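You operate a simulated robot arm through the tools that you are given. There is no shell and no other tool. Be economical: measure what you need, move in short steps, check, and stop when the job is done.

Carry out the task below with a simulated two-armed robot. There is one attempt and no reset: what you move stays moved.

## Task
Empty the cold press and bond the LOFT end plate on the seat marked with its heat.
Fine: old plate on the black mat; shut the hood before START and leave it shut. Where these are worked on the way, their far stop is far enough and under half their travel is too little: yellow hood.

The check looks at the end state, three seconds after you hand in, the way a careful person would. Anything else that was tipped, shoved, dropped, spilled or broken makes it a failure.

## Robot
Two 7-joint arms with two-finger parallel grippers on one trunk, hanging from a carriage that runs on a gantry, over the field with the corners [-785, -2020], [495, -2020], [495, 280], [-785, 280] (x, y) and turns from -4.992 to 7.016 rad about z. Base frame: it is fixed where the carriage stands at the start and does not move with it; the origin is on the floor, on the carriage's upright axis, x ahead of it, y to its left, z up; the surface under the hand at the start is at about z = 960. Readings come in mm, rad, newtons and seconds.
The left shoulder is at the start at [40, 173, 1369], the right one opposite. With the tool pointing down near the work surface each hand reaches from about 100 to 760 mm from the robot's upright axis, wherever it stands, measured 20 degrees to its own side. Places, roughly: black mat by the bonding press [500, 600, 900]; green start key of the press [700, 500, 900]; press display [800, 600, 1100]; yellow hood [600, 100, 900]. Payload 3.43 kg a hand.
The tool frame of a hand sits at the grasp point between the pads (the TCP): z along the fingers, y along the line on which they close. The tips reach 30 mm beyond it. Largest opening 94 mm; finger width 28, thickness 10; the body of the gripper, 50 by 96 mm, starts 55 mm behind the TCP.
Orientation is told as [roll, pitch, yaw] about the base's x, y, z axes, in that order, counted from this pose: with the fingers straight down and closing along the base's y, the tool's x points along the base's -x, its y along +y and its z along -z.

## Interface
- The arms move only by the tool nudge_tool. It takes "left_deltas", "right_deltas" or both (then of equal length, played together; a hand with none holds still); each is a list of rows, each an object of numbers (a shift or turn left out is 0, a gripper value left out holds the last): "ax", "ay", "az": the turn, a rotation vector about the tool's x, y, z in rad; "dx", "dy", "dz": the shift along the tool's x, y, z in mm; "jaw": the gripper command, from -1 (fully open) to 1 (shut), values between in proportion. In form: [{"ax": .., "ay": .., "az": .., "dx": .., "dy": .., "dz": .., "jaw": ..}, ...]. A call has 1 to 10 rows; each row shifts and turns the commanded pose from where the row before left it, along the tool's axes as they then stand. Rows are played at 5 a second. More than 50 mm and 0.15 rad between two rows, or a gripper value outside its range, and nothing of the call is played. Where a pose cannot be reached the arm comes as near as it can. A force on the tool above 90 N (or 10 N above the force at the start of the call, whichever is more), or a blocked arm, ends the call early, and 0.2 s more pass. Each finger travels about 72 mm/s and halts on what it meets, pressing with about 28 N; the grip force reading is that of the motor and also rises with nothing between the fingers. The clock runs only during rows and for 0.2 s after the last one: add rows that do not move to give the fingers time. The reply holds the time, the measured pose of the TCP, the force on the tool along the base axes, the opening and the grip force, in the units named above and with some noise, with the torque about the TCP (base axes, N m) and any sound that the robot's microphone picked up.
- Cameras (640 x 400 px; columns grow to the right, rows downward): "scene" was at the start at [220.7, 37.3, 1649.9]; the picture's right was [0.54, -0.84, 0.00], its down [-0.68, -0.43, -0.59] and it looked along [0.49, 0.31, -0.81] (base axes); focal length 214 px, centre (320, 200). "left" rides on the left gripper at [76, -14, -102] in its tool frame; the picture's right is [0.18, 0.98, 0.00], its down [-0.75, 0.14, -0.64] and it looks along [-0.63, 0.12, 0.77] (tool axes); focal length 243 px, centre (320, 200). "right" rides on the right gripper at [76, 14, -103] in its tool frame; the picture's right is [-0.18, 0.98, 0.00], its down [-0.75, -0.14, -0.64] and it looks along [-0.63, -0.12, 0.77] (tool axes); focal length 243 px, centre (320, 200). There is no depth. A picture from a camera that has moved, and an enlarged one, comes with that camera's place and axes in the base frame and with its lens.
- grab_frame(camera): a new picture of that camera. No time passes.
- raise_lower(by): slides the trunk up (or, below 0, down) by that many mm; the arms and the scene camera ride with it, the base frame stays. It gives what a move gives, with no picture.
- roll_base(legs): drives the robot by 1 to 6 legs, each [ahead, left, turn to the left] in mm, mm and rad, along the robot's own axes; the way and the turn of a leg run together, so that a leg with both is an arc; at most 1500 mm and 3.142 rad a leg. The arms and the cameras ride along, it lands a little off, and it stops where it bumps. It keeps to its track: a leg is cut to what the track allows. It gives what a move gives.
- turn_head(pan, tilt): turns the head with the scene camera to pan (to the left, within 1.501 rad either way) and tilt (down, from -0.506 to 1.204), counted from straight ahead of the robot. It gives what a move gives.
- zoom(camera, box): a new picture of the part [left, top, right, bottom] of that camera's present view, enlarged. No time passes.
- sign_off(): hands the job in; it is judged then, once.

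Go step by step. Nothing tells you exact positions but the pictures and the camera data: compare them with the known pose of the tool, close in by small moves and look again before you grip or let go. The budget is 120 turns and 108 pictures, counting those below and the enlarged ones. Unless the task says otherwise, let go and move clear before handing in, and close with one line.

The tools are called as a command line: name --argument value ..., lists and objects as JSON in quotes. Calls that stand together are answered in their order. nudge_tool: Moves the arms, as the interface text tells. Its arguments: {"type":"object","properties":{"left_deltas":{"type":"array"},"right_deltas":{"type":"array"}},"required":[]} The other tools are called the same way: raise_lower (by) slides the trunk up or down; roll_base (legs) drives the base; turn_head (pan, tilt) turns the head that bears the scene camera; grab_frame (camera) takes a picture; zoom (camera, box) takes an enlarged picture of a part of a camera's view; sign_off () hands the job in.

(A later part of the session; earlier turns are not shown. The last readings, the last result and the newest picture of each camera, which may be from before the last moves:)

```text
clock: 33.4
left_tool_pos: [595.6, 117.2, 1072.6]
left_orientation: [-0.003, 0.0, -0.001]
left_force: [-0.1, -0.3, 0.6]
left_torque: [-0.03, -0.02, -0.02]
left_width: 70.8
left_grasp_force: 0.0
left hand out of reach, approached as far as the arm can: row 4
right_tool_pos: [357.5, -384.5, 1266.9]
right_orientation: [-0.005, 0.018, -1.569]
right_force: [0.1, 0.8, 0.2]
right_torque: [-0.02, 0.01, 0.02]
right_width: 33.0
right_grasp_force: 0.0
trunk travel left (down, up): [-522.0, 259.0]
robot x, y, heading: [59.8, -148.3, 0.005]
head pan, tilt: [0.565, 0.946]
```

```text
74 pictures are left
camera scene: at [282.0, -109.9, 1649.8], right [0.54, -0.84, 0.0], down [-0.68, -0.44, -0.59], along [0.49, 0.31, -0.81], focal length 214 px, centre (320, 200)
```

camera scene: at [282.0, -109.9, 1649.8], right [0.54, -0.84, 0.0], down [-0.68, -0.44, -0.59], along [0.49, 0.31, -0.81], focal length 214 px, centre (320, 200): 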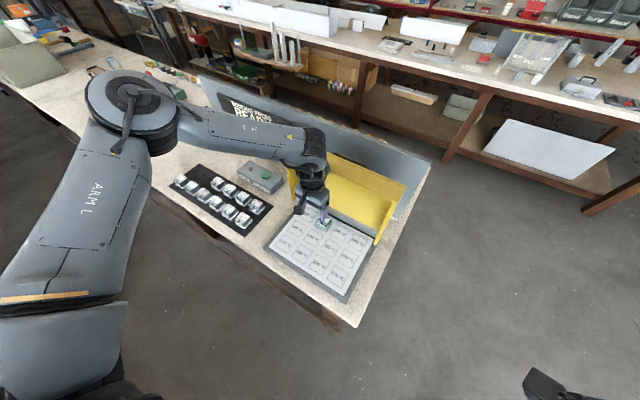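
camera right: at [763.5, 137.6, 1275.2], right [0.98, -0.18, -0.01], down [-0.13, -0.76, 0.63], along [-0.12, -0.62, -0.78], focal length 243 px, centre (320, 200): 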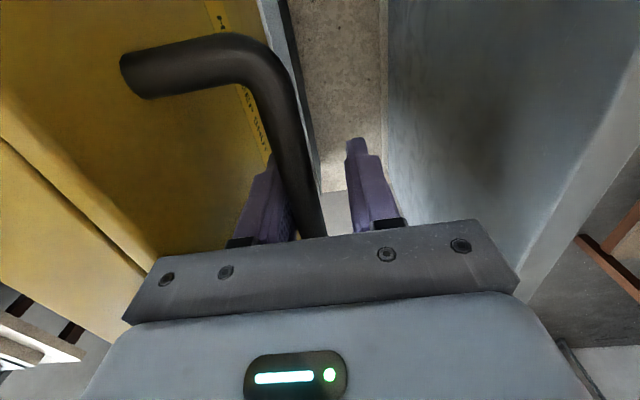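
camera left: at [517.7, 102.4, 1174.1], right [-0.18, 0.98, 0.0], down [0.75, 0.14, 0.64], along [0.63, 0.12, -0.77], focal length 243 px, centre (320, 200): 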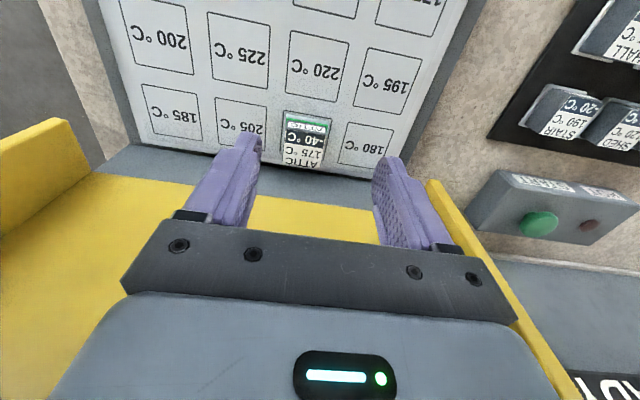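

The estimate is stable: ATTIC at (642, 110), top z≈928. I'll pull the hand back 50 and roll forward 100 to gain reach.

nudge_tool --left_deltas '[{"dx": 27}, {"dx": 27, "dy": -4}, {}]'

roll_base --legs '[[100, 0, 0]]'

grab_frame --camera "left"

```text
clock: 34.2
left_tool_pos: [540.6, 114.8, 1072.0]
left_orientation: [-0.002, 0.002, 0.0]
left_force: [0.1, 0.1, -0.1]
left_torque: [-0.01, 0.01, 0.01]
left_width: 70.5
left_grasp_force: 0.1
right_tool_pos: [357.3, -384.7, 1266.2]
right_orientation: [-0.003, 0.018, -1.568]
right_force: [-0.3, -1.1, 0.9]
right_torque: [-0.02, -0.02, -0.04]
right_width: 33.0
right_grasp_force: 0.0
trunk travel left (down, up): [-522.0, 259.0]
robot x, y, heading: [65.8, -150.7, 0.0]
head pan, tilt: [0.565, 0.946]
```

```text
clock: 35.4
left_tool_pos: [624.1, 113.0, 1073.0]
left_orientation: [0.002, 0.01, -0.007]
left_force: [0.7, -0.5, 0.0]
left_torque: [0.02, 0.03, 0.0]
left_width: 70.5
left_grasp_force: 0.1
right_tool_pos: [449.7, -382.0, 1265.7]
right_orientation: [-0.006, 0.018, -1.564]
right_force: [0.3, 0.1, -0.2]
right_torque: [0.0, -0.01, 0.0]
right_width: 33.0
right_grasp_force: 0.0
trunk travel left (down, up): [-522.0, 259.0]
robot x, y, heading: [157.0, -148.5, 0.004]
head pan, tilt: [0.565, 0.946]
stopped in leg 1: the robot was blocked; the commanded pose is now the measured one
```

```text
73 pictures are left
camera left: at [548.8, 100.1, 1176.1], right [-0.17, 0.98, 0.0], down [0.76, 0.13, 0.63], along [0.62, 0.11, -0.77], focal length 243 px, centre (320, 200)
```

left: 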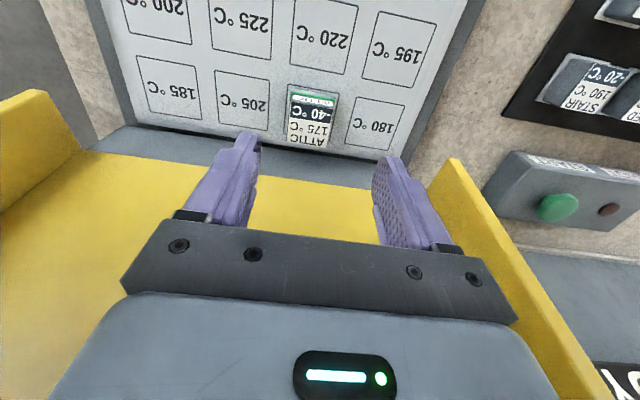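

The roll was blocked near the end; I'll check what was touched.

grab_frame --camera "scene"

zoom --camera "scene" --box '[200, 140, 420, 290]'

```text
72 pictures are left
camera scene: at [373.7, -108.4, 1649.3], right [0.54, -0.84, 0.0], down [-0.68, -0.44, -0.58], along [0.49, 0.32, -0.81], focal length 214 px, centre (320, 200)
```

scene: 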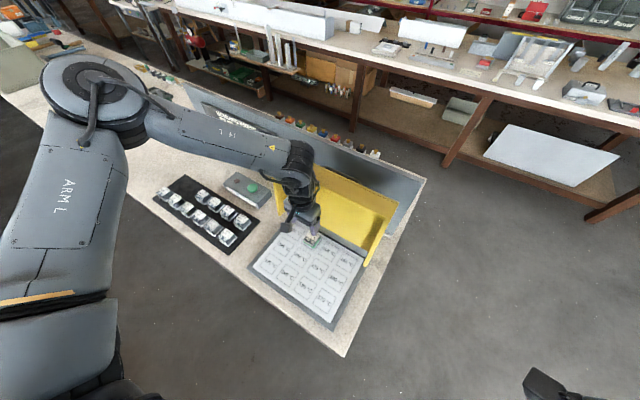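

```text
2.67 times, centred on (310, 215) of scene
camera zoom: at [373.7, -108.4, 1649.3], right [0.54, -0.84, 0.0], down [-0.68, -0.44, -0.58], along [0.49, 0.32, -0.81], focal length 572 px, centre (347, 160)
```

zoom: 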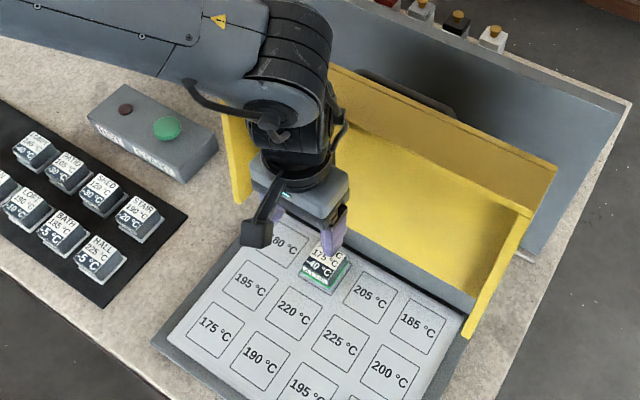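

The left forearm met the hood's side wall. I'll back off and pitch the hand about 0.45 rad so the wrist stays back in front of the hood, with the fingers pointing forward and down.

nudge_tool --left_deltas '[{"dx": 30}, {"dx": 30}, {"ay": -0.15}, {"ay": -0.15}, {"ay": -0.15}, {}]'

grab_frame --camera "left"

grab_frame --camera "scene"

```text
clock: 36.8
left_tool_pos: [567.9, 114.3, 1075.7]
left_orientation: [0.0, -0.443, -0.008]
left_force: [-0.3, -0.4, 0.1]
left_torque: [0.01, 0.02, 0.0]
left_width: 70.6
left_grasp_force: 0.0
right_tool_pos: [451.7, -382.7, 1266.9]
right_orientation: [-0.004, 0.018, -1.568]
right_force: [0.2, -0.3, 1.1]
right_torque: [-0.01, -0.02, -0.01]
right_width: 32.8
right_grasp_force: 0.1
trunk travel left (down, up): [-522.0, 259.0]
robot x, y, heading: [154.4, -149.5, 0.008]
head pan, tilt: [0.565, 0.946]
```

```text
70 pictures are left
camera left: at [454.6, 99.7, 1134.5], right [-0.16, 0.98, -0.08], down [0.41, 0.14, 0.9], along [0.9, 0.11, -0.42], focal length 243 px, centre (320, 200)
```

left: 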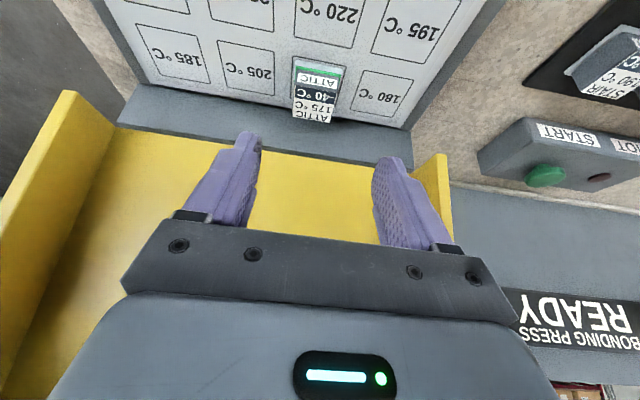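

```text
69 pictures are left
camera scene: at [375.2, -109.0, 1649.9], right [0.54, -0.84, 0.0], down [-0.68, -0.44, -0.59], along [0.49, 0.32, -0.81], focal length 214 px, centre (320, 200)
```

scene: 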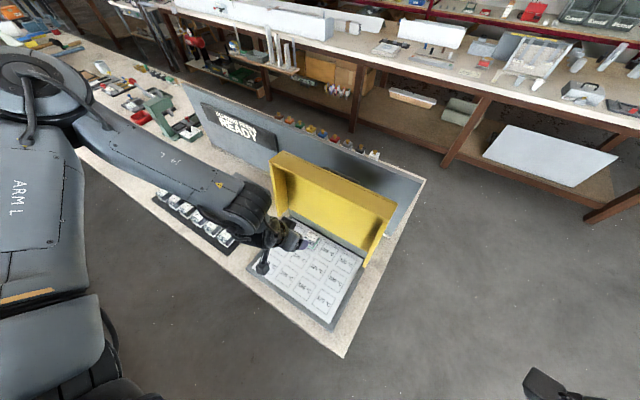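

Good: the wrist is now in front of the hood. I'll advance along the finger axis toward ATTIC.

nudge_tool --left_deltas '[{"dx": -4, "dy": -1.5, "dz": 35}, {"dx": -4, "dy": -1.5, "dz": 35}, {"dx": -3, "dy": -1.5, "dz": 35}, {}]'

grab_frame --camera "left"

zoom --camera "scene" --box '[220, 190, 380, 290]'

```text
clock: 37.8
left_tool_pos: [623.7, 107.7, 985.2]
left_orientation: [0.0, -0.441, -0.012]
left_force: [0.3, 0.0, 0.5]
left_torque: [0.0, 0.0, 0.02]
left_width: 70.4
left_grasp_force: 0.1
right_tool_pos: [450.1, -381.7, 1265.6]
right_orientation: [-0.003, 0.019, -1.567]
right_force: [0.5, -0.4, -0.7]
right_torque: [0.01, -0.01, 0.0]
right_width: 32.9
right_grasp_force: 0.0
trunk travel left (down, up): [-522.0, 259.0]
robot x, y, heading: [152.0, -147.4, 0.002]
head pan, tilt: [0.565, 0.946]
```

```text
68 pictures are left
camera left: at [509.5, 94.4, 1044.8], right [-0.16, 0.98, -0.08], down [0.41, 0.14, 0.9], along [0.9, 0.11, -0.42], focal length 243 px, centre (320, 200)
```

left: 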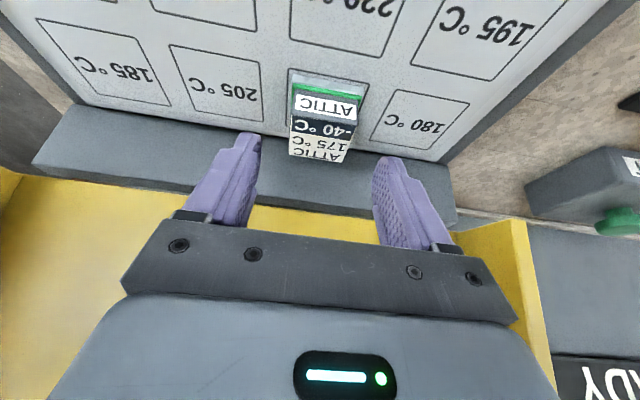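

```text
4.00 times, centred on (300, 240) of scene
camera zoom: at [375.0, -108.8, 1649.8], right [0.54, -0.84, 0.0], down [-0.68, -0.44, -0.59], along [0.49, 0.32, -0.81], focal length 858 px, centre (400, 40)
```

zoom: 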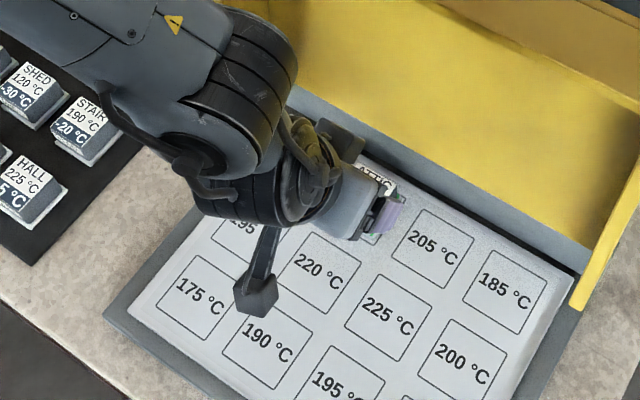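

Lined up laterally. I'll continue to TCP ≈ (648, 108, 946) in small steps.

nudge_tool --left_deltas '[{"dx": -2, "dz": 12}, {"dx": -2, "dz": 12}, {"dx": -2, "dz": 11}, {"dz": 10}, {}]'

grab_frame --camera "left"

```text
clock: 39.0
left_tool_pos: [638.5, 126.5, 973.6]
left_orientation: [-0.002, -0.44, -0.007]
left_force: [-0.2, -0.5, 0.2]
left_torque: [0.03, -0.01, -0.02]
left_width: 70.4
left_grasp_force: 0.0
left hand out of reach, approached as far as the arm can: row 1, 2, 3, 4
right_tool_pos: [451.0, -382.5, 1267.8]
right_orientation: [-0.004, 0.021, -1.565]
right_force: [0.2, -0.9, 0.4]
right_torque: [0.0, -0.02, -0.02]
right_width: 32.7
right_grasp_force: 0.0
trunk travel left (down, up): [-522.0, 259.0]
robot x, y, heading: [154.6, -146.0, 0.002]
head pan, tilt: [0.565, 0.946]
```

```text
66 pictures are left
camera left: at [525.4, 112.6, 1033.6], right [-0.16, 0.98, -0.08], down [0.41, 0.14, 0.9], along [0.9, 0.11, -0.42], focal length 243 px, centre (320, 200)
```

left: 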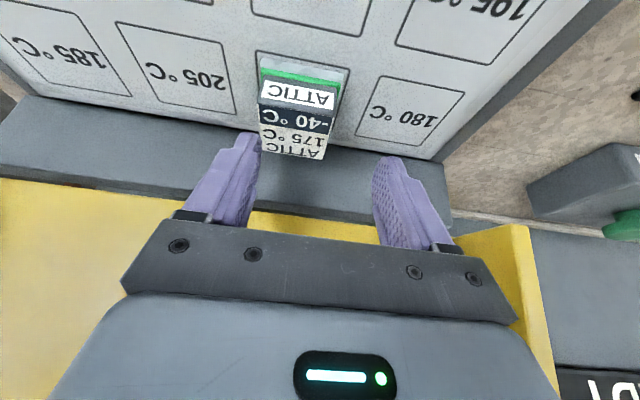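

The arm is at a limit (drifting to +y). I'll retract, shift the base right 100, and lower the trunk for a better posture.

nudge_tool --left_deltas '[{"dz": -40}, {"dz": -40}, {"dz": -20}, {}]'

roll_base --legs '[[0, -100, 0]]'

nudge_tool --left_deltas '[{"dy": 30}, {"dy": 30}, {"dy": 30}, {}]'

```text
clock: 40.0
left_tool_pos: [597.6, 125.8, 1064.3]
left_orientation: [0.0, -0.442, -0.011]
left_force: [1.5, 1.3, 0.4]
left_torque: [0.04, 0.03, -0.02]
left_width: 70.3
left_grasp_force: 0.0
right_tool_pos: [452.0, -382.8, 1266.0]
right_orientation: [-0.004, 0.019, -1.567]
right_force: [-0.2, -0.5, 0.8]
right_torque: [-0.03, 0.01, -0.02]
right_width: 32.9
right_grasp_force: 0.1
trunk travel left (down, up): [-522.0, 259.0]
robot x, y, heading: [154.5, -144.2, 0.005]
head pan, tilt: [0.565, 0.946]
```

```text
clock: 41.2
left_tool_pos: [596.4, 25.5, 1064.1]
left_orientation: [0.001, -0.443, -0.008]
left_force: [0.3, 0.6, -0.5]
left_torque: [0.01, 0.0, 0.02]
left_width: 70.4
left_grasp_force: 0.0
right_tool_pos: [453.0, -484.5, 1266.5]
right_orientation: [-0.003, 0.017, -1.563]
right_force: [0.4, -0.4, 0.3]
right_torque: [0.04, -0.02, 0.0]
right_width: 33.0
right_grasp_force: 0.1
trunk travel left (down, up): [-522.0, 259.0]
robot x, y, heading: [153.7, -249.9, 0.003]
head pan, tilt: [0.565, 0.946]
```

```text
clock: 42.2
left_tool_pos: [597.5, 117.3, 1063.0]
left_orientation: [-0.001, -0.441, -0.009]
left_force: [-0.5, 0.5, -0.1]
left_torque: [-0.01, -0.02, 0.02]
left_width: 70.5
left_grasp_force: 0.1
right_tool_pos: [452.9, -482.9, 1266.3]
right_orientation: [-0.004, 0.018, -1.564]
right_force: [0.4, 0.7, -0.3]
right_torque: [0.0, 0.03, -0.05]
right_width: 33.1
right_grasp_force: 0.0
trunk travel left (down, up): [-522.0, 259.0]
robot x, y, heading: [154.9, -252.0, 0.007]
head pan, tilt: [0.565, 0.946]
```

Now I'll lower via the trunk by 80 and look.

raise_lower --by -75

nudge_tool --left_deltas '[{"dy": -4, "dx": -15, "dz": 6}, {"dy": -4, "dx": -15, "dz": 7}, {}]'

grab_frame --camera "left"

```text
clock: 43.3
left_tool_pos: [598.6, 117.7, 988.6]
left_orientation: [0.0, -0.442, -0.007]
left_force: [0.7, -0.1, 0.0]
left_torque: [-0.01, 0.01, -0.01]
left_width: 70.6
left_grasp_force: 0.0
right_tool_pos: [452.1, -481.5, 1191.8]
right_orientation: [-0.005, 0.02, -1.563]
right_force: [-0.2, 0.1, 0.5]
right_torque: [-0.04, -0.01, 0.0]
right_width: 32.7
right_grasp_force: 0.1
trunk travel left (down, up): [-447.0, 334.0]
robot x, y, heading: [157.4, -249.4, 0.005]
head pan, tilt: [0.565, 0.946]
```

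```text
clock: 44.1
left_tool_pos: [629.0, 109.0, 989.1]
left_orientation: [0.001, -0.443, -0.007]
left_force: [-1.1, -0.2, 0.0]
left_torque: [-0.01, -0.02, -0.02]
left_width: 70.4
left_grasp_force: 0.1
right_tool_pos: [452.4, -482.8, 1190.1]
right_orientation: [-0.004, 0.018, -1.565]
right_force: [0.3, -0.1, 0.1]
right_torque: [0.01, -0.02, 0.0]
right_width: 32.9
right_grasp_force: 0.1
trunk travel left (down, up): [-447.0, 334.0]
robot x, y, heading: [154.9, -248.2, 0.006]
head pan, tilt: [0.565, 0.946]
```

```text
65 pictures are left
camera left: at [516.4, 95.6, 1049.5], right [-0.16, 0.98, -0.08], down [0.41, 0.14, 0.9], along [0.9, 0.11, -0.42], focal length 243 px, centre (320, 200)
```

left: 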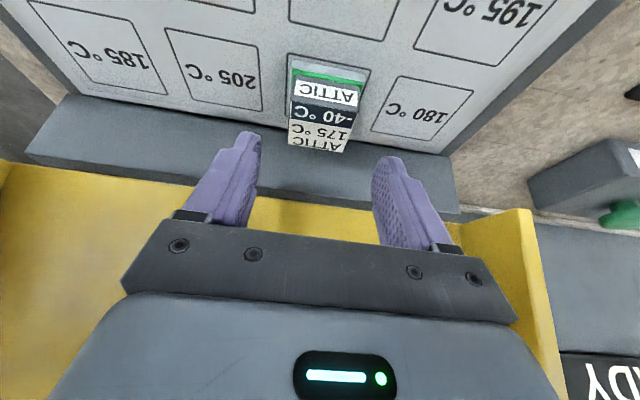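

Continue along the fingers in small steps to about (645, 108, 945).

nudge_tool --left_deltas '[{"dx": 1, "dz": 12}, {"dx": 1, "dz": 12}, {"dx": 1, "dz": 10}, {}]'

grab_frame --camera "left"

```text
clock: 45.1
left_tool_pos: [642.4, 108.5, 957.8]
left_orientation: [0.0, -0.441, -0.007]
left_force: [1.0, 0.0, -0.1]
left_torque: [0.0, 0.01, -0.04]
left_width: 70.6
left_grasp_force: 0.0
right_tool_pos: [452.6, -482.8, 1190.7]
right_orientation: [-0.003, 0.019, -1.564]
right_force: [-0.3, 0.7, 1.0]
right_torque: [0.02, 0.0, -0.04]
right_width: 33.0
right_grasp_force: 0.1
trunk travel left (down, up): [-447.0, 334.0]
robot x, y, heading: [155.5, -245.8, 0.005]
head pan, tilt: [0.565, 0.946]
```

```text
64 pictures are left
camera left: at [528.5, 95.3, 1017.2], right [-0.16, 0.98, -0.08], down [0.41, 0.14, 0.9], along [0.9, 0.11, -0.42], focal length 243 px, centre (320, 200)
```

left: 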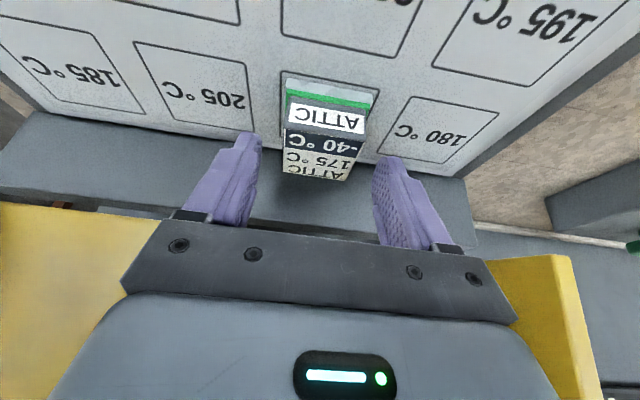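

The top of ATTIC is at about (655, 930) and the tray at about 900. I'll go down 16 more and close.

nudge_tool --left_deltas '[{"dx": -1, "dz": 8}, {"dz": 8}, {}, {"jaw": 0}, {"jaw": 0.6}, {"jaw": 0.6}, {"jaw": 0.6}, {}]'

grab_frame --camera "left"

```text
clock: 46.9
left_tool_pos: [649.9, 109.7, 943.1]
left_orientation: [-0.001, -0.442, -0.009]
left_force: [1.0, 0.5, 0.4]
left_torque: [0.0, -0.02, 0.04]
left_width: 44.4
left_grasp_force: 28.6
right_tool_pos: [452.4, -483.6, 1191.7]
right_orientation: [-0.003, 0.019, -1.565]
right_force: [-0.3, 0.3, -0.5]
right_torque: [0.0, 0.02, 0.01]
right_width: 32.8
right_grasp_force: 0.2
trunk travel left (down, up): [-447.0, 334.0]
robot x, y, heading: [151.7, -247.1, 0.009]
head pan, tilt: [0.565, 0.946]
```

```text
63 pictures are left
camera left: at [536.9, 95.3, 1003.5], right [-0.16, 0.98, -0.08], down [0.41, 0.14, 0.9], along [0.9, 0.11, -0.42], focal length 243 px, centre (320, 200)
```

left: 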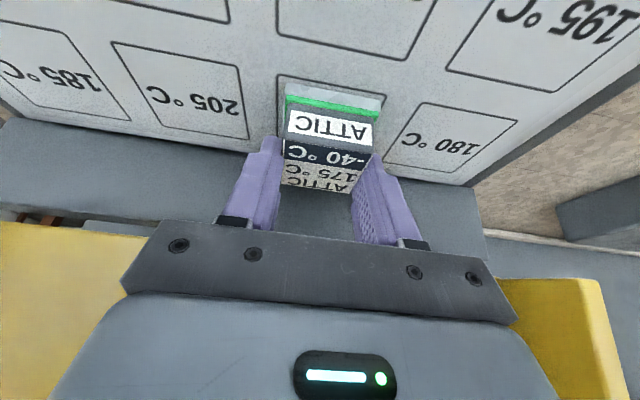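

Gripped ATTIC (44 mm). Lifting it, a little backward.

nudge_tool --left_deltas '[{"jaw": 1}, {"dx": -4.3, "dz": -9}, {"dx": -4.3, "dz": -9}, {"dx": -2, "dz": -20}, {"dx": -2, "dz": -20}, {"dx": 0, "dz": -30}, {}]'

grab_frame --camera "left"

```text
clock: 48.5
left_tool_pos: [623.7, 109.6, 1030.3]
left_orientation: [0.0, -0.442, -0.009]
left_force: [0.1, 0.5, -1.5]
left_torque: [-0.04, 0.03, -0.01]
left_width: 44.4
left_grasp_force: 28.1
right_tool_pos: [452.7, -483.9, 1191.0]
right_orientation: [-0.003, 0.019, -1.564]
right_force: [-0.2, 0.3, -0.9]
right_torque: [0.0, 0.0, -0.01]
right_width: 33.1
right_grasp_force: 0.1
trunk travel left (down, up): [-447.0, 334.0]
robot x, y, heading: [156.5, -245.8, 0.002]
head pan, tilt: [0.565, 0.946]
```

```text
62 pictures are left
camera left: at [509.9, 94.7, 1088.7], right [-0.16, 0.98, -0.08], down [0.41, 0.14, 0.9], along [0.9, 0.11, -0.42], focal length 243 px, centre (320, 200)
```

left: 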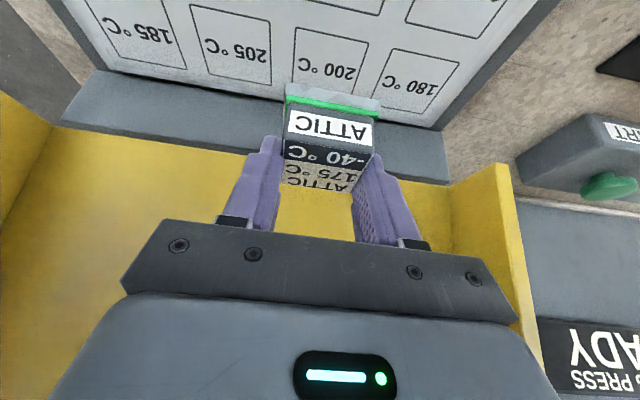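

ATTIC is lifted. The empty mat spots are in the back row beyond LOBBY, around (572, 735). I'll back away from the hood, roll left and then approach.

roll_base --legs '[[-110, 0, 0], [0, 500, 0], [50, 0, 0]]'

grab_frame --camera "left"

grab_frame --camera "scene"

```text
clock: 52.8
left_tool_pos: [557.3, 616.3, 1029.5]
left_orientation: [0.001, -0.443, -0.004]
left_force: [-0.1, 0.7, -1.0]
left_torque: [0.01, -0.01, 0.01]
left_width: 44.3
left_grasp_force: 28.2
right_tool_pos: [387.5, 24.1, 1191.9]
right_orientation: [-0.001, 0.019, -1.558]
right_force: [0.8, -0.2, -1.8]
right_torque: [0.02, 0.02, -0.03]
right_width: 33.1
right_grasp_force: 0.0
trunk travel left (down, up): [-447.0, 334.0]
robot x, y, heading: [90.3, 256.5, 0.004]
head pan, tilt: [0.565, 0.946]
```

```text
61 pictures are left
camera left: at [444.4, 601.1, 1088.9], right [-0.16, 0.98, -0.08], down [0.41, 0.14, 0.9], along [0.9, 0.11, -0.42], focal length 243 px, centre (320, 200)
```

left: 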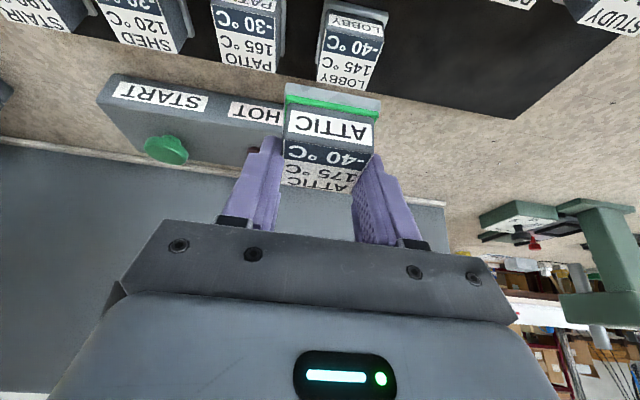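

```text
60 pictures are left
camera scene: at [310.5, 296.7, 1575.0], right [0.54, -0.84, 0.0], down [-0.68, -0.44, -0.59], along [0.49, 0.32, -0.81], focal length 214 px, centre (320, 200)
```

scene: 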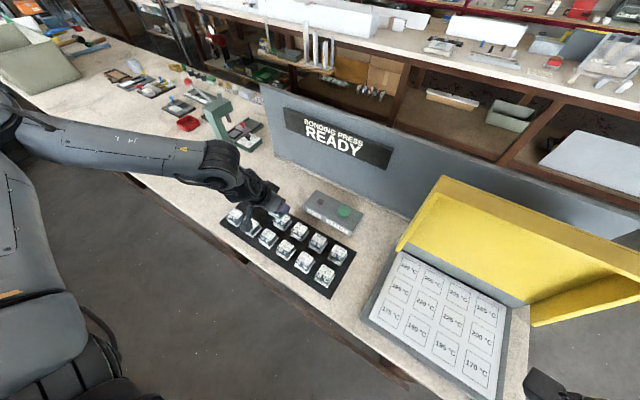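

nudge_tool --left_deltas '[{"dy": 30}, {"dy": 30}, {"dy": 30}, {"dy": 28}, {"dx": 8, "dz": 18}, {"dx": 9, "dz": 18}, {}]'

grab_frame --camera "left"

zoom --camera "scene" --box '[160, 140, 380, 310]'

```text
clock: 54.4
left_tool_pos: [556.4, 732.9, 988.1]
left_orientation: [-0.001, -0.442, -0.006]
left_force: [0.3, 0.5, -1.8]
left_torque: [-0.02, -0.01, 0.0]
left_width: 44.5
left_grasp_force: 27.1
right_tool_pos: [387.5, 24.7, 1191.0]
right_orientation: [-0.003, 0.02, -1.562]
right_force: [-0.2, -0.9, 0.3]
right_torque: [-0.01, 0.0, 0.0]
right_width: 33.0
right_grasp_force: 0.0
trunk travel left (down, up): [-447.0, 334.0]
robot x, y, heading: [90.7, 259.1, 0.012]
head pan, tilt: [0.565, 0.946]
```

```text
59 pictures are left
camera left: at [443.6, 718.8, 1048.4], right [-0.16, 0.98, -0.08], down [0.41, 0.14, 0.9], along [0.9, 0.11, -0.42], focal length 243 px, centre (320, 200)
```

left: 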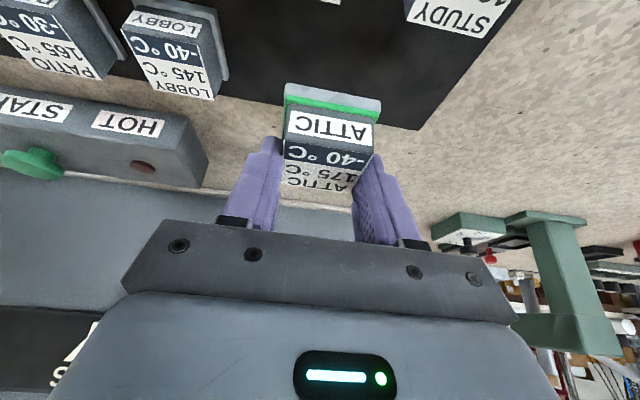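

```text
2.35 times, centred on (270, 225) of scene
camera zoom: at [310.0, 296.6, 1574.9], right [0.54, -0.84, 0.0], down [-0.68, -0.44, -0.59], along [0.49, 0.32, -0.81], focal length 505 px, centre (438, 141)
```

zoom: 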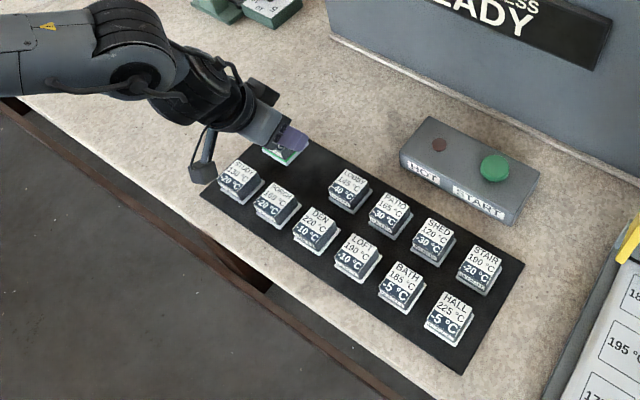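

Placement spot is over the mat between LOBBY and its end. Lowering 70 mm.

nudge_tool --left_deltas '[{"dx": 5, "dz": 17}, {"dx": 5, "dz": 17}, {"dx": 5, "dz": 17}, {"dx": 6, "dz": 17}, {}]'

grab_frame --camera "left"

zoom --camera "scene" --box '[200, 170, 320, 250]'

```text
clock: 55.6
left_tool_pos: [566.4, 733.1, 920.0]
left_orientation: [0.001, -0.442, -0.006]
left_force: [-8.0, -2.4, 15.2]
left_torque: [0.06, 0.56, 0.06]
left_width: 44.6
left_grasp_force: 28.0
right_tool_pos: [387.4, 23.7, 1191.3]
right_orientation: [-0.003, 0.019, -1.56]
right_force: [-0.1, 0.1, -0.3]
right_torque: [0.02, -0.01, 0.0]
right_width: 33.0
right_grasp_force: 0.1
trunk travel left (down, up): [-447.0, 334.0]
robot x, y, heading: [88.0, 259.2, 0.005]
head pan, tilt: [0.565, 0.946]
```

```text
57 pictures are left
camera left: at [453.4, 719.0, 979.3], right [-0.16, 0.98, -0.08], down [0.41, 0.14, 0.9], along [0.9, 0.11, -0.42], focal length 243 px, centre (320, 200)
```

left: 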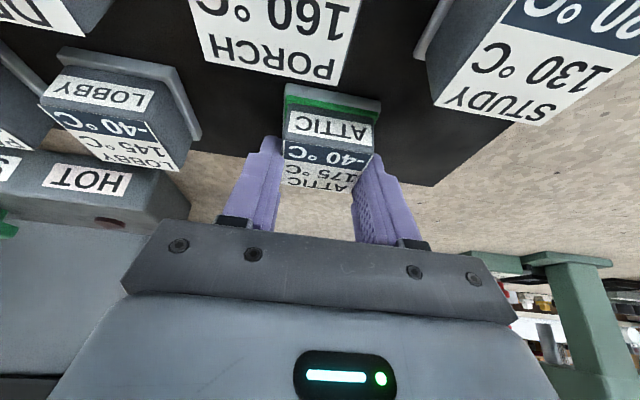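

```text
5.00 times, centred on (260, 210) of scene
camera zoom: at [309.5, 296.9, 1575.1], right [0.54, -0.84, 0.0], down [-0.68, -0.44, -0.58], along [0.49, 0.32, -0.81], focal length 1072 px, centre (620, 150)
```

zoom: 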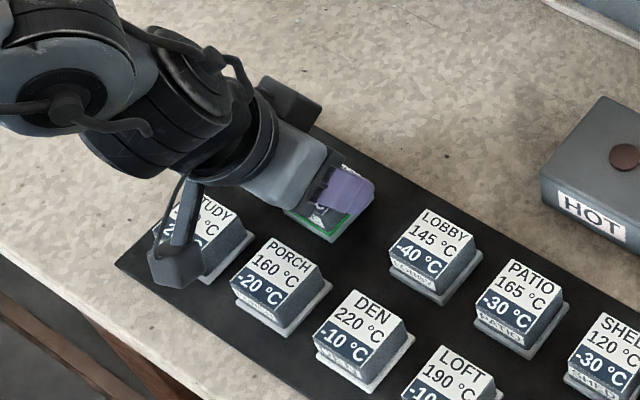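

Contact at 15 N: the plate rests on the mat (mat z≈877). I'll release it and withdraw along the finger axis.

nudge_tool --left_deltas '[{"dx": -0.4, "dz": -1}, {"jaw": 0}, {"jaw": -0.4}, {"jaw": -0.4}, {"dx": -2, "dz": -10}, {"dx": -6, "dz": -25}, {"dx": -8, "dz": -30}, {}]'

grab_frame --camera "left"

```text
clock: 57.4
left_tool_pos: [554.0, 732.2, 984.4]
left_orientation: [-0.001, -0.443, -0.006]
left_force: [-0.5, -0.6, 0.4]
left_torque: [-0.02, -0.01, -0.02]
left_width: 65.7
left_grasp_force: 0.1
right_tool_pos: [387.2, 23.1, 1190.8]
right_orientation: [-0.004, 0.019, -1.56]
right_force: [0.4, -0.6, -0.4]
right_torque: [-0.02, -0.04, 0.0]
right_width: 32.9
right_grasp_force: 0.1
trunk travel left (down, up): [-447.0, 334.0]
robot x, y, heading: [92.3, 257.6, 0.008]
head pan, tilt: [0.565, 0.946]
```

```text
55 pictures are left
camera left: at [440.7, 718.2, 1044.9], right [-0.16, 0.98, -0.08], down [0.41, 0.14, 0.9], along [0.9, 0.11, -0.42], focal length 243 px, centre (320, 200)
```

left: 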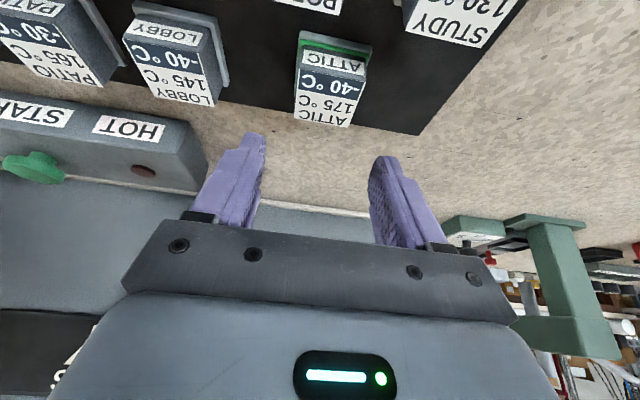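

Old plate is upright on the mat. Next is LOFT at about (487, 550); I'll roll so the hand hovers over it.

roll_base --legs '[[-90, -182, 0]]'

grab_frame --camera "left"

```text
clock: 59.0
left_tool_pos: [466.8, 550.4, 983.7]
left_orientation: [0.0, -0.442, -0.003]
left_force: [0.4, 0.0, -0.7]
left_torque: [-0.01, -0.03, -0.01]
left_width: 65.7
left_grasp_force: 0.0
right_tool_pos: [298.8, -160.4, 1191.9]
right_orientation: [-0.003, 0.018, -1.562]
right_force: [0.0, -0.6, -0.4]
right_torque: [0.0, -0.02, -0.01]
right_width: 33.0
right_grasp_force: 0.1
trunk travel left (down, up): [-447.0, 334.0]
robot x, y, heading: [2.3, 77.8, 0.013]
head pan, tilt: [0.565, 0.946]
```

```text
54 pictures are left
camera left: at [353.1, 535.3, 1044.5], right [-0.16, 0.98, -0.08], down [0.41, 0.14, 0.9], along [0.9, 0.11, -0.42], focal length 243 px, centre (320, 200)
```

left: 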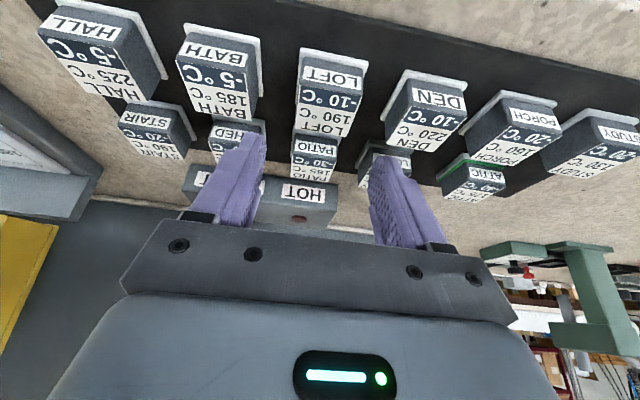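

LOFT computes to (487, 550), top z≈907. I'll descend partly and check the clearances.

nudge_tool --left_deltas '[{"dx": 3, "dz": 14}, {"dx": 4, "dz": 14}, {"dx": 4, "dz": 14}, {}]'

grab_frame --camera "left"

```text
clock: 60.0
left_tool_pos: [474.8, 549.6, 941.6]
left_orientation: [-0.001, -0.442, -0.005]
left_force: [-0.4, 0.3, -0.7]
left_torque: [-0.06, -0.02, 0.0]
left_width: 65.7
left_grasp_force: 0.1
right_tool_pos: [298.8, -159.5, 1191.0]
right_orientation: [-0.002, 0.019, -1.563]
right_force: [-0.1, 1.6, -0.4]
right_torque: [-0.01, 0.01, 0.0]
right_width: 32.9
right_grasp_force: 0.1
trunk travel left (down, up): [-447.0, 334.0]
robot x, y, heading: [0.6, 75.5, 0.009]
head pan, tilt: [0.565, 0.946]
```

```text
53 pictures are left
camera left: at [361.2, 536.1, 1002.0], right [-0.16, 0.98, -0.08], down [0.41, 0.14, 0.9], along [0.9, 0.11, -0.42], focal length 243 px, centre (320, 200)
```

left: 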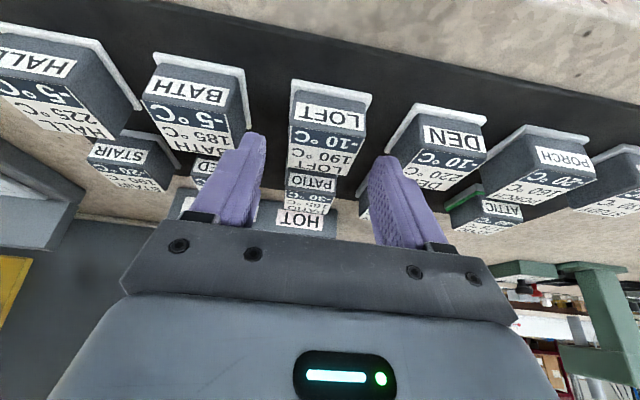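

nudge_tool --left_deltas '[{"dx": 1, "dy": 2, "dz": 7}, {"dx": 1, "dz": 7}, {"dx": 1, "dz": 6}, {}, {"jaw": 0}, {"jaw": 0.6}, {"jaw": 1}, {"jaw": 1}, {}]'

grab_frame --camera "left"

```text
clock: 62.0
left_tool_pos: [481.0, 551.7, 923.2]
left_orientation: [-0.002, -0.441, -0.004]
left_force: [0.9, 0.5, 0.0]
left_torque: [-0.01, 0.03, 0.01]
left_width: 44.0
left_grasp_force: 28.4
right_tool_pos: [297.7, -159.5, 1191.1]
right_orientation: [-0.005, 0.019, -1.563]
right_force: [0.4, 0.5, 0.1]
right_torque: [0.01, 0.03, 0.01]
right_width: 32.8
right_grasp_force: 0.1
trunk travel left (down, up): [-447.0, 334.0]
robot x, y, heading: [1.9, 73.0, 0.01]
head pan, tilt: [0.565, 0.946]
```

```text
52 pictures are left
camera left: at [367.2, 538.0, 982.6], right [-0.16, 0.98, -0.08], down [0.41, 0.14, 0.9], along [0.9, 0.11, -0.42], focal length 243 px, centre (320, 200)
```

left: 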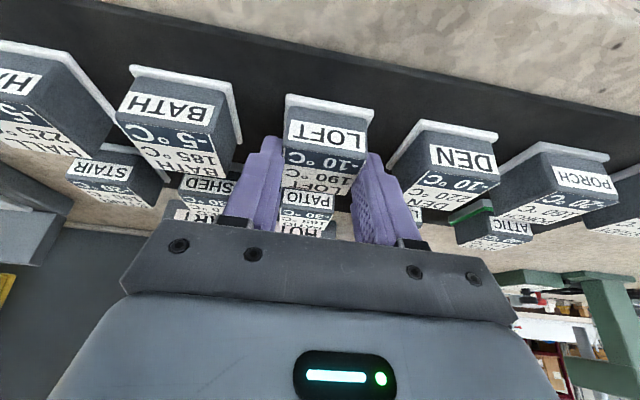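

LOFT gripped. Lifting it 80 mm and rolling to the press.

nudge_tool --left_deltas '[{"dx": -4.3, "dz": -9}, {"dx": -8.6, "dz": -18}, {"dx": -8.6, "dz": -18}, {"dx": -8.6, "dz": -18}, {"dx": -8.6, "dz": -18}, {}]'

roll_base --legs '[[0, -440, -0.01]]'

grab_frame --camera "left"

grab_frame --camera "scene"

```text
clock: 63.4
left_tool_pos: [481.8, 551.6, 1012.9]
left_orientation: [0.0, -0.441, -0.004]
left_force: [-0.1, 0.2, -1.1]
left_torque: [-0.01, 0.01, 0.01]
left_width: 44.0
left_grasp_force: 28.4
right_tool_pos: [299.8, -159.8, 1190.7]
right_orientation: [-0.003, 0.02, -1.563]
right_force: [-0.3, -0.2, 0.4]
right_torque: [0.02, -0.04, -0.02]
right_width: 33.4
right_grasp_force: 0.1
trunk travel left (down, up): [-447.0, 334.0]
robot x, y, heading: [2.7, 74.1, 0.012]
head pan, tilt: [0.565, 0.946]
```

```text
clock: 66.1
left_tool_pos: [489.0, 107.9, 1012.7]
left_orientation: [0.0, -0.439, -0.02]
left_force: [0.1, 0.1, -1.4]
left_torque: [0.02, -0.02, 0.03]
left_width: 43.9
left_grasp_force: 27.4
right_tool_pos: [297.7, -600.6, 1191.5]
right_orientation: [-0.003, 0.019, -1.573]
right_force: [0.1, -0.4, -0.2]
right_torque: [0.0, -0.01, 0.0]
right_width: 32.9
right_grasp_force: 0.1
trunk travel left (down, up): [-447.0, 334.0]
robot x, y, heading: [3.7, -361.6, -0.003]
head pan, tilt: [0.565, 0.946]
```

```text
51 pictures are left
camera left: at [375.3, 94.9, 1072.8], right [-0.15, 0.99, -0.08], down [0.41, 0.13, 0.9], along [0.9, 0.1, -0.42], focal length 243 px, centre (320, 200)
```

left: 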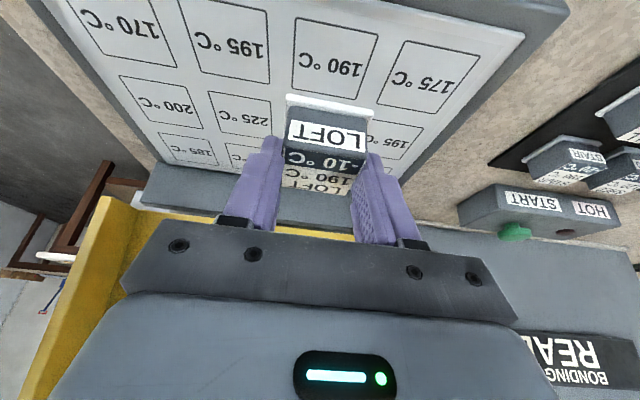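

```text
50 pictures are left
camera scene: at [223.6, -326.5, 1574.8], right [0.53, -0.85, 0.0], down [-0.69, -0.43, -0.58], along [0.5, 0.31, -0.81], focal length 214 px, centre (320, 200)
```

scene: 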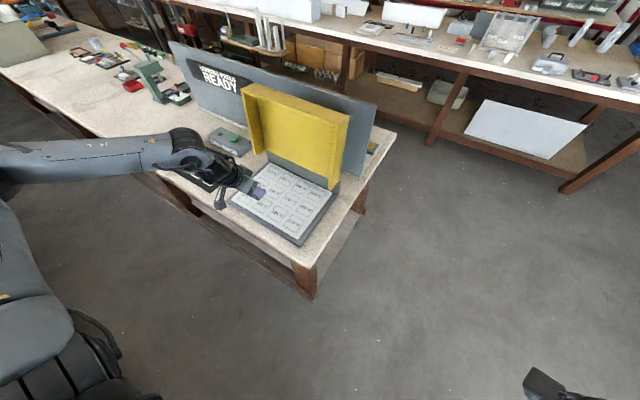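

Seat 190's corners give its centre at about (500, 110). LOFT's centre sits about 7 mm ahead of the TCP, so the TCP target is (493, 110) with contact near z 946. I'll correct the yaw and lower to about 956.

nudge_tool --left_deltas '[{"ax": -0.008, "az": -0.016}, {"dx": 5, "dy": 1, "dz": 13.5}, {"dx": 5, "dy": 1, "dz": 13.5}, {"dx": 5, "dz": 13.5}, {"dx": 6, "dz": 13.5}, {}]'

grab_frame --camera "left"

zoom --camera "scene" --box '[210, 140, 350, 250]'

```text
clock: 67.5
left_tool_pos: [494.4, 109.5, 955.8]
left_orientation: [-0.001, -0.443, -0.002]
left_force: [0.3, -0.6, -0.5]
left_torque: [0.01, -0.04, 0.03]
left_width: 44.0
left_grasp_force: 27.9
right_tool_pos: [296.1, -600.0, 1190.1]
right_orientation: [-0.003, 0.02, -1.574]
right_force: [-0.1, -0.1, 0.2]
right_torque: [0.01, 0.01, 0.02]
right_width: 33.0
right_grasp_force: 0.1
trunk travel left (down, up): [-447.0, 334.0]
robot x, y, heading: [4.6, -360.4, -0.008]
head pan, tilt: [0.565, 0.946]
```

```text
49 pictures are left
camera left: at [379.8, 95.5, 1015.0], right [-0.17, 0.98, -0.08], down [0.41, 0.14, 0.9], along [0.9, 0.12, -0.42], focal length 243 px, centre (320, 200)
```

left: 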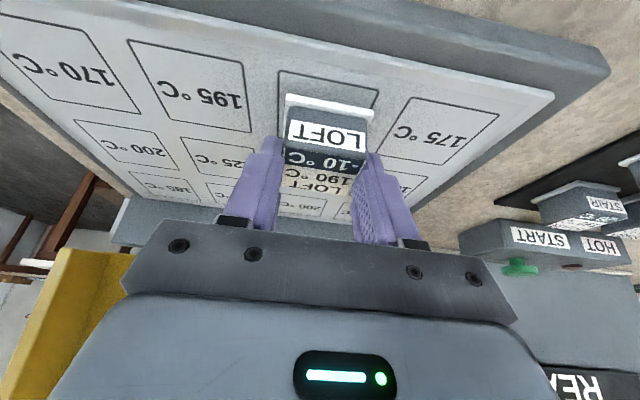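

```text
3.64 times, centred on (280, 195) of scene
camera zoom: at [223.6, -326.2, 1574.9], right [0.53, -0.85, 0.0], down [-0.69, -0.43, -0.59], along [0.5, 0.31, -0.81], focal length 780 px, centre (466, 218)
```

zoom: 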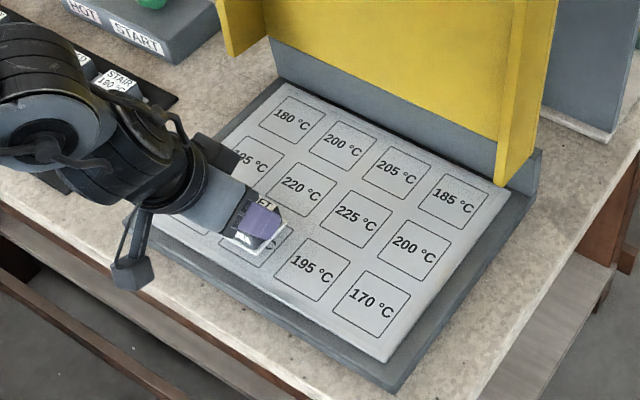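

Nearly centred; I'll trim +2 in x and −1.5 in y and set it down gently.

nudge_tool --left_deltas '[{"dx": -1.8, "dy": -1.5, "dz": 0.9}, {"dx": 1.3, "dz": 2.7}, {"dx": 1.3, "dz": 2.7}, {"dx": 1.3, "dz": 2.7}, {}]'

grab_frame --camera "left"

```text
clock: 68.7
left_tool_pos: [494.4, 107.6, 946.7]
left_orientation: [0.0, -0.443, -0.002]
left_force: [-3.1, -0.4, 6.7]
left_torque: [-0.07, 0.12, -0.06]
left_width: 44.1
left_grasp_force: 28.2
right_tool_pos: [296.3, -601.0, 1190.8]
right_orientation: [-0.002, 0.019, -1.574]
right_force: [-0.4, 0.7, -0.9]
right_torque: [0.01, 0.01, -0.01]
right_width: 33.0
right_grasp_force: 0.2
trunk travel left (down, up): [-447.0, 334.0]
robot x, y, heading: [5.5, -365.2, -0.003]
head pan, tilt: [0.565, 0.946]
```

```text
47 pictures are left
camera left: at [381.6, 93.8, 1006.5], right [-0.16, 0.98, -0.08], down [0.41, 0.14, 0.9], along [0.9, 0.12, -0.42], focal length 243 px, centre (320, 200)
```

left: 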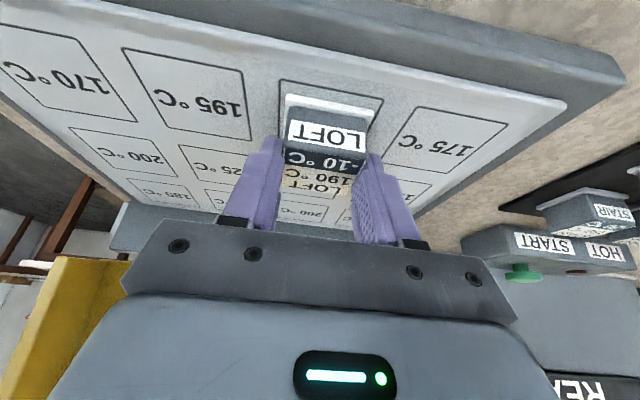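

Touchdown is light (7 N). Before releasing I'll check from the scene camera.

zoom --camera "scene" --box '[235, 175, 295, 215]'

zoom --camera "left" --box '[260, 60, 400, 150]'

```text
10.00 times, centred on (265, 195) of scene
camera zoom: at [223.5, -326.1, 1575.0], right [0.53, -0.85, 0.0], down [-0.69, -0.43, -0.59], along [0.5, 0.31, -0.81], focal length 2145 px, centre (870, 250)
```

zoom: 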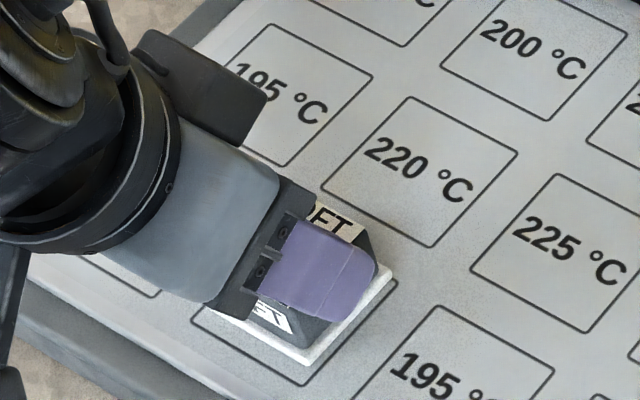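

```text
4.44 times, centred on (330, 105) of left
camera zoom: at [381.6, 93.8, 1006.5], right [-0.16, 0.98, -0.08], down [0.41, 0.14, 0.9], along [0.9, 0.12, -0.42], focal length 1078 px, centre (276, 622)
```

zoom: 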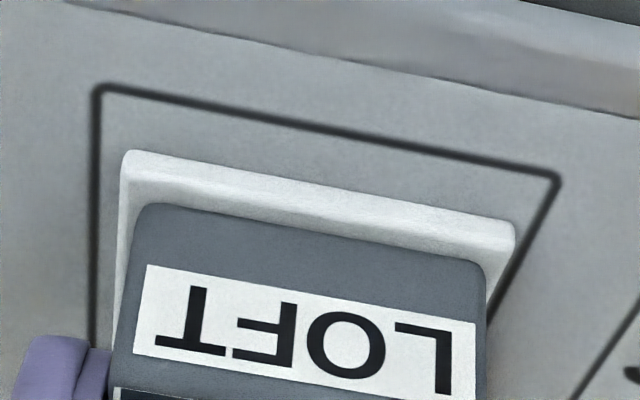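

LOFT is about 4 mm too far back within the outline (near margin 7 mm, sides about 3). I'll lift 3 mm, shift −4 in x, and set it down again.

nudge_tool --left_deltas '[{"dx": -1.7, "dz": -3.6}, {"dx": 1.8, "dz": -0.9}, {"dx": 1.8, "dz": -0.9}, {}, {"dx": 0.9, "dz": 1.8}, {"dx": 0.9, "dz": 1.8}, {}]'

zoom --camera "left" --box '[260, 60, 400, 150]'

zoom --camera "scene" --box '[235, 175, 295, 215]'

```text
clock: 70.3
left_tool_pos: [491.8, 108.9, 945.9]
left_orientation: [-0.001, -0.443, -0.002]
left_force: [-1.7, -0.5, 3.8]
left_torque: [-0.04, 0.05, 0.07]
left_width: 44.1
left_grasp_force: 28.2
right_tool_pos: [296.4, -600.3, 1191.7]
right_orientation: [-0.002, 0.019, -1.572]
right_force: [0.2, 0.2, 0.5]
right_torque: [0.0, 0.0, 0.0]
right_width: 32.7
right_grasp_force: 0.1
trunk travel left (down, up): [-447.0, 334.0]
robot x, y, heading: [2.3, -365.4, -0.006]
head pan, tilt: [0.565, 0.946]
```

```text
4.44 times, centred on (330, 105) of left
camera zoom: at [377.5, 93.8, 1006.5], right [-0.16, 0.98, -0.08], down [0.41, 0.14, 0.9], along [0.9, 0.12, -0.42], focal length 1078 px, centre (276, 622)
```

zoom: 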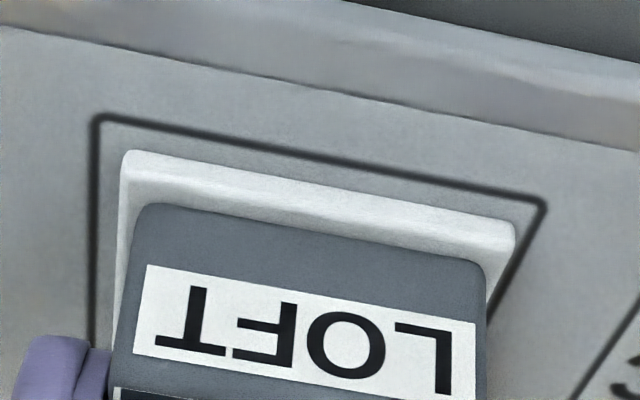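

```text
10.00 times, centred on (265, 195) of scene
camera zoom: at [223.5, -326.1, 1574.9], right [0.53, -0.85, 0.0], down [-0.69, -0.43, -0.59], along [0.5, 0.31, -0.81], focal length 2145 px, centre (870, 250)
```

zoom: 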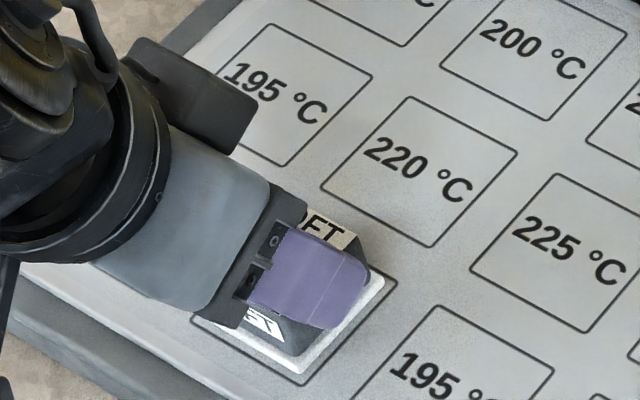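

Well centred in the outline now. Releasing and withdrawing.

nudge_tool --left_deltas '[{"jaw": 0.2}, {"jaw": -0.3}, {"jaw": -0.4}, {"jaw": -0.4}, {"dx": -2, "dz": -10}, {"dx": -5, "dz": -25}, {"dx": -8, "dz": -35}, {"dx": -8, "dz": -35}, {}]'

grab_frame --camera "left"

zoom --camera "scene" --box '[160, 60, 400, 240]'

```text
clock: 72.3
left_tool_pos: [467.3, 109.2, 1051.0]
left_orientation: [0.0, -0.442, -0.003]
left_force: [-0.5, -0.2, -0.2]
left_torque: [-0.01, -0.01, 0.0]
left_width: 65.6
left_grasp_force: 0.0
right_tool_pos: [296.4, -600.4, 1190.6]
right_orientation: [-0.005, 0.018, -1.576]
right_force: [0.0, 1.0, 0.8]
right_torque: [0.02, 0.01, -0.02]
right_width: 33.0
right_grasp_force: 0.1
trunk travel left (down, up): [-447.0, 334.0]
robot x, y, heading: [4.3, -360.7, -0.011]
head pan, tilt: [0.565, 0.946]
```

```text
42 pictures are left
camera left: at [353.3, 93.1, 1111.3], right [-0.17, 0.98, -0.08], down [0.41, 0.14, 0.9], along [0.9, 0.12, -0.42], focal length 243 px, centre (320, 200)
```

left: 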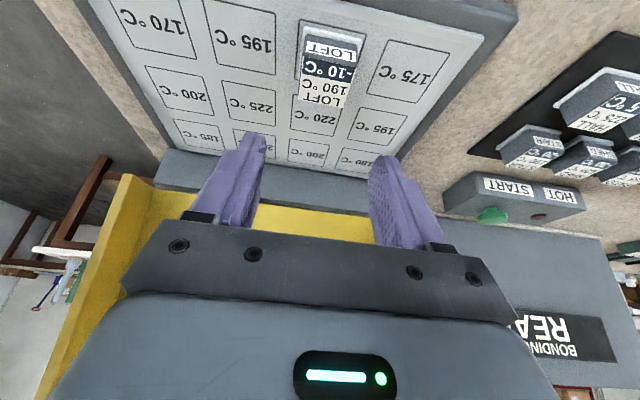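

```text
2.22 times, centred on (280, 150) of scene
camera zoom: at [223.6, -326.3, 1574.8], right [0.53, -0.85, 0.0], down [-0.69, -0.43, -0.59], along [0.5, 0.31, -0.81], focal length 477 px, centre (409, 311)
```

zoom: 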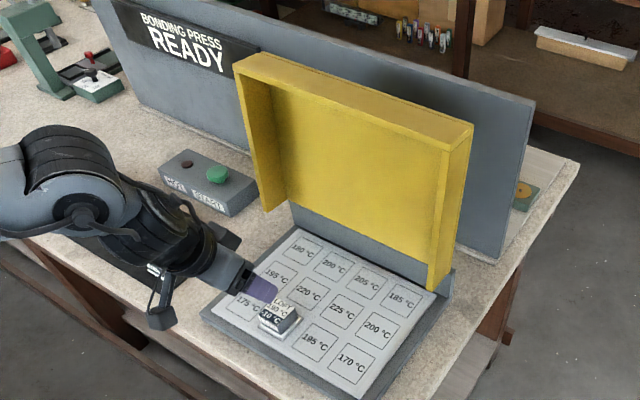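

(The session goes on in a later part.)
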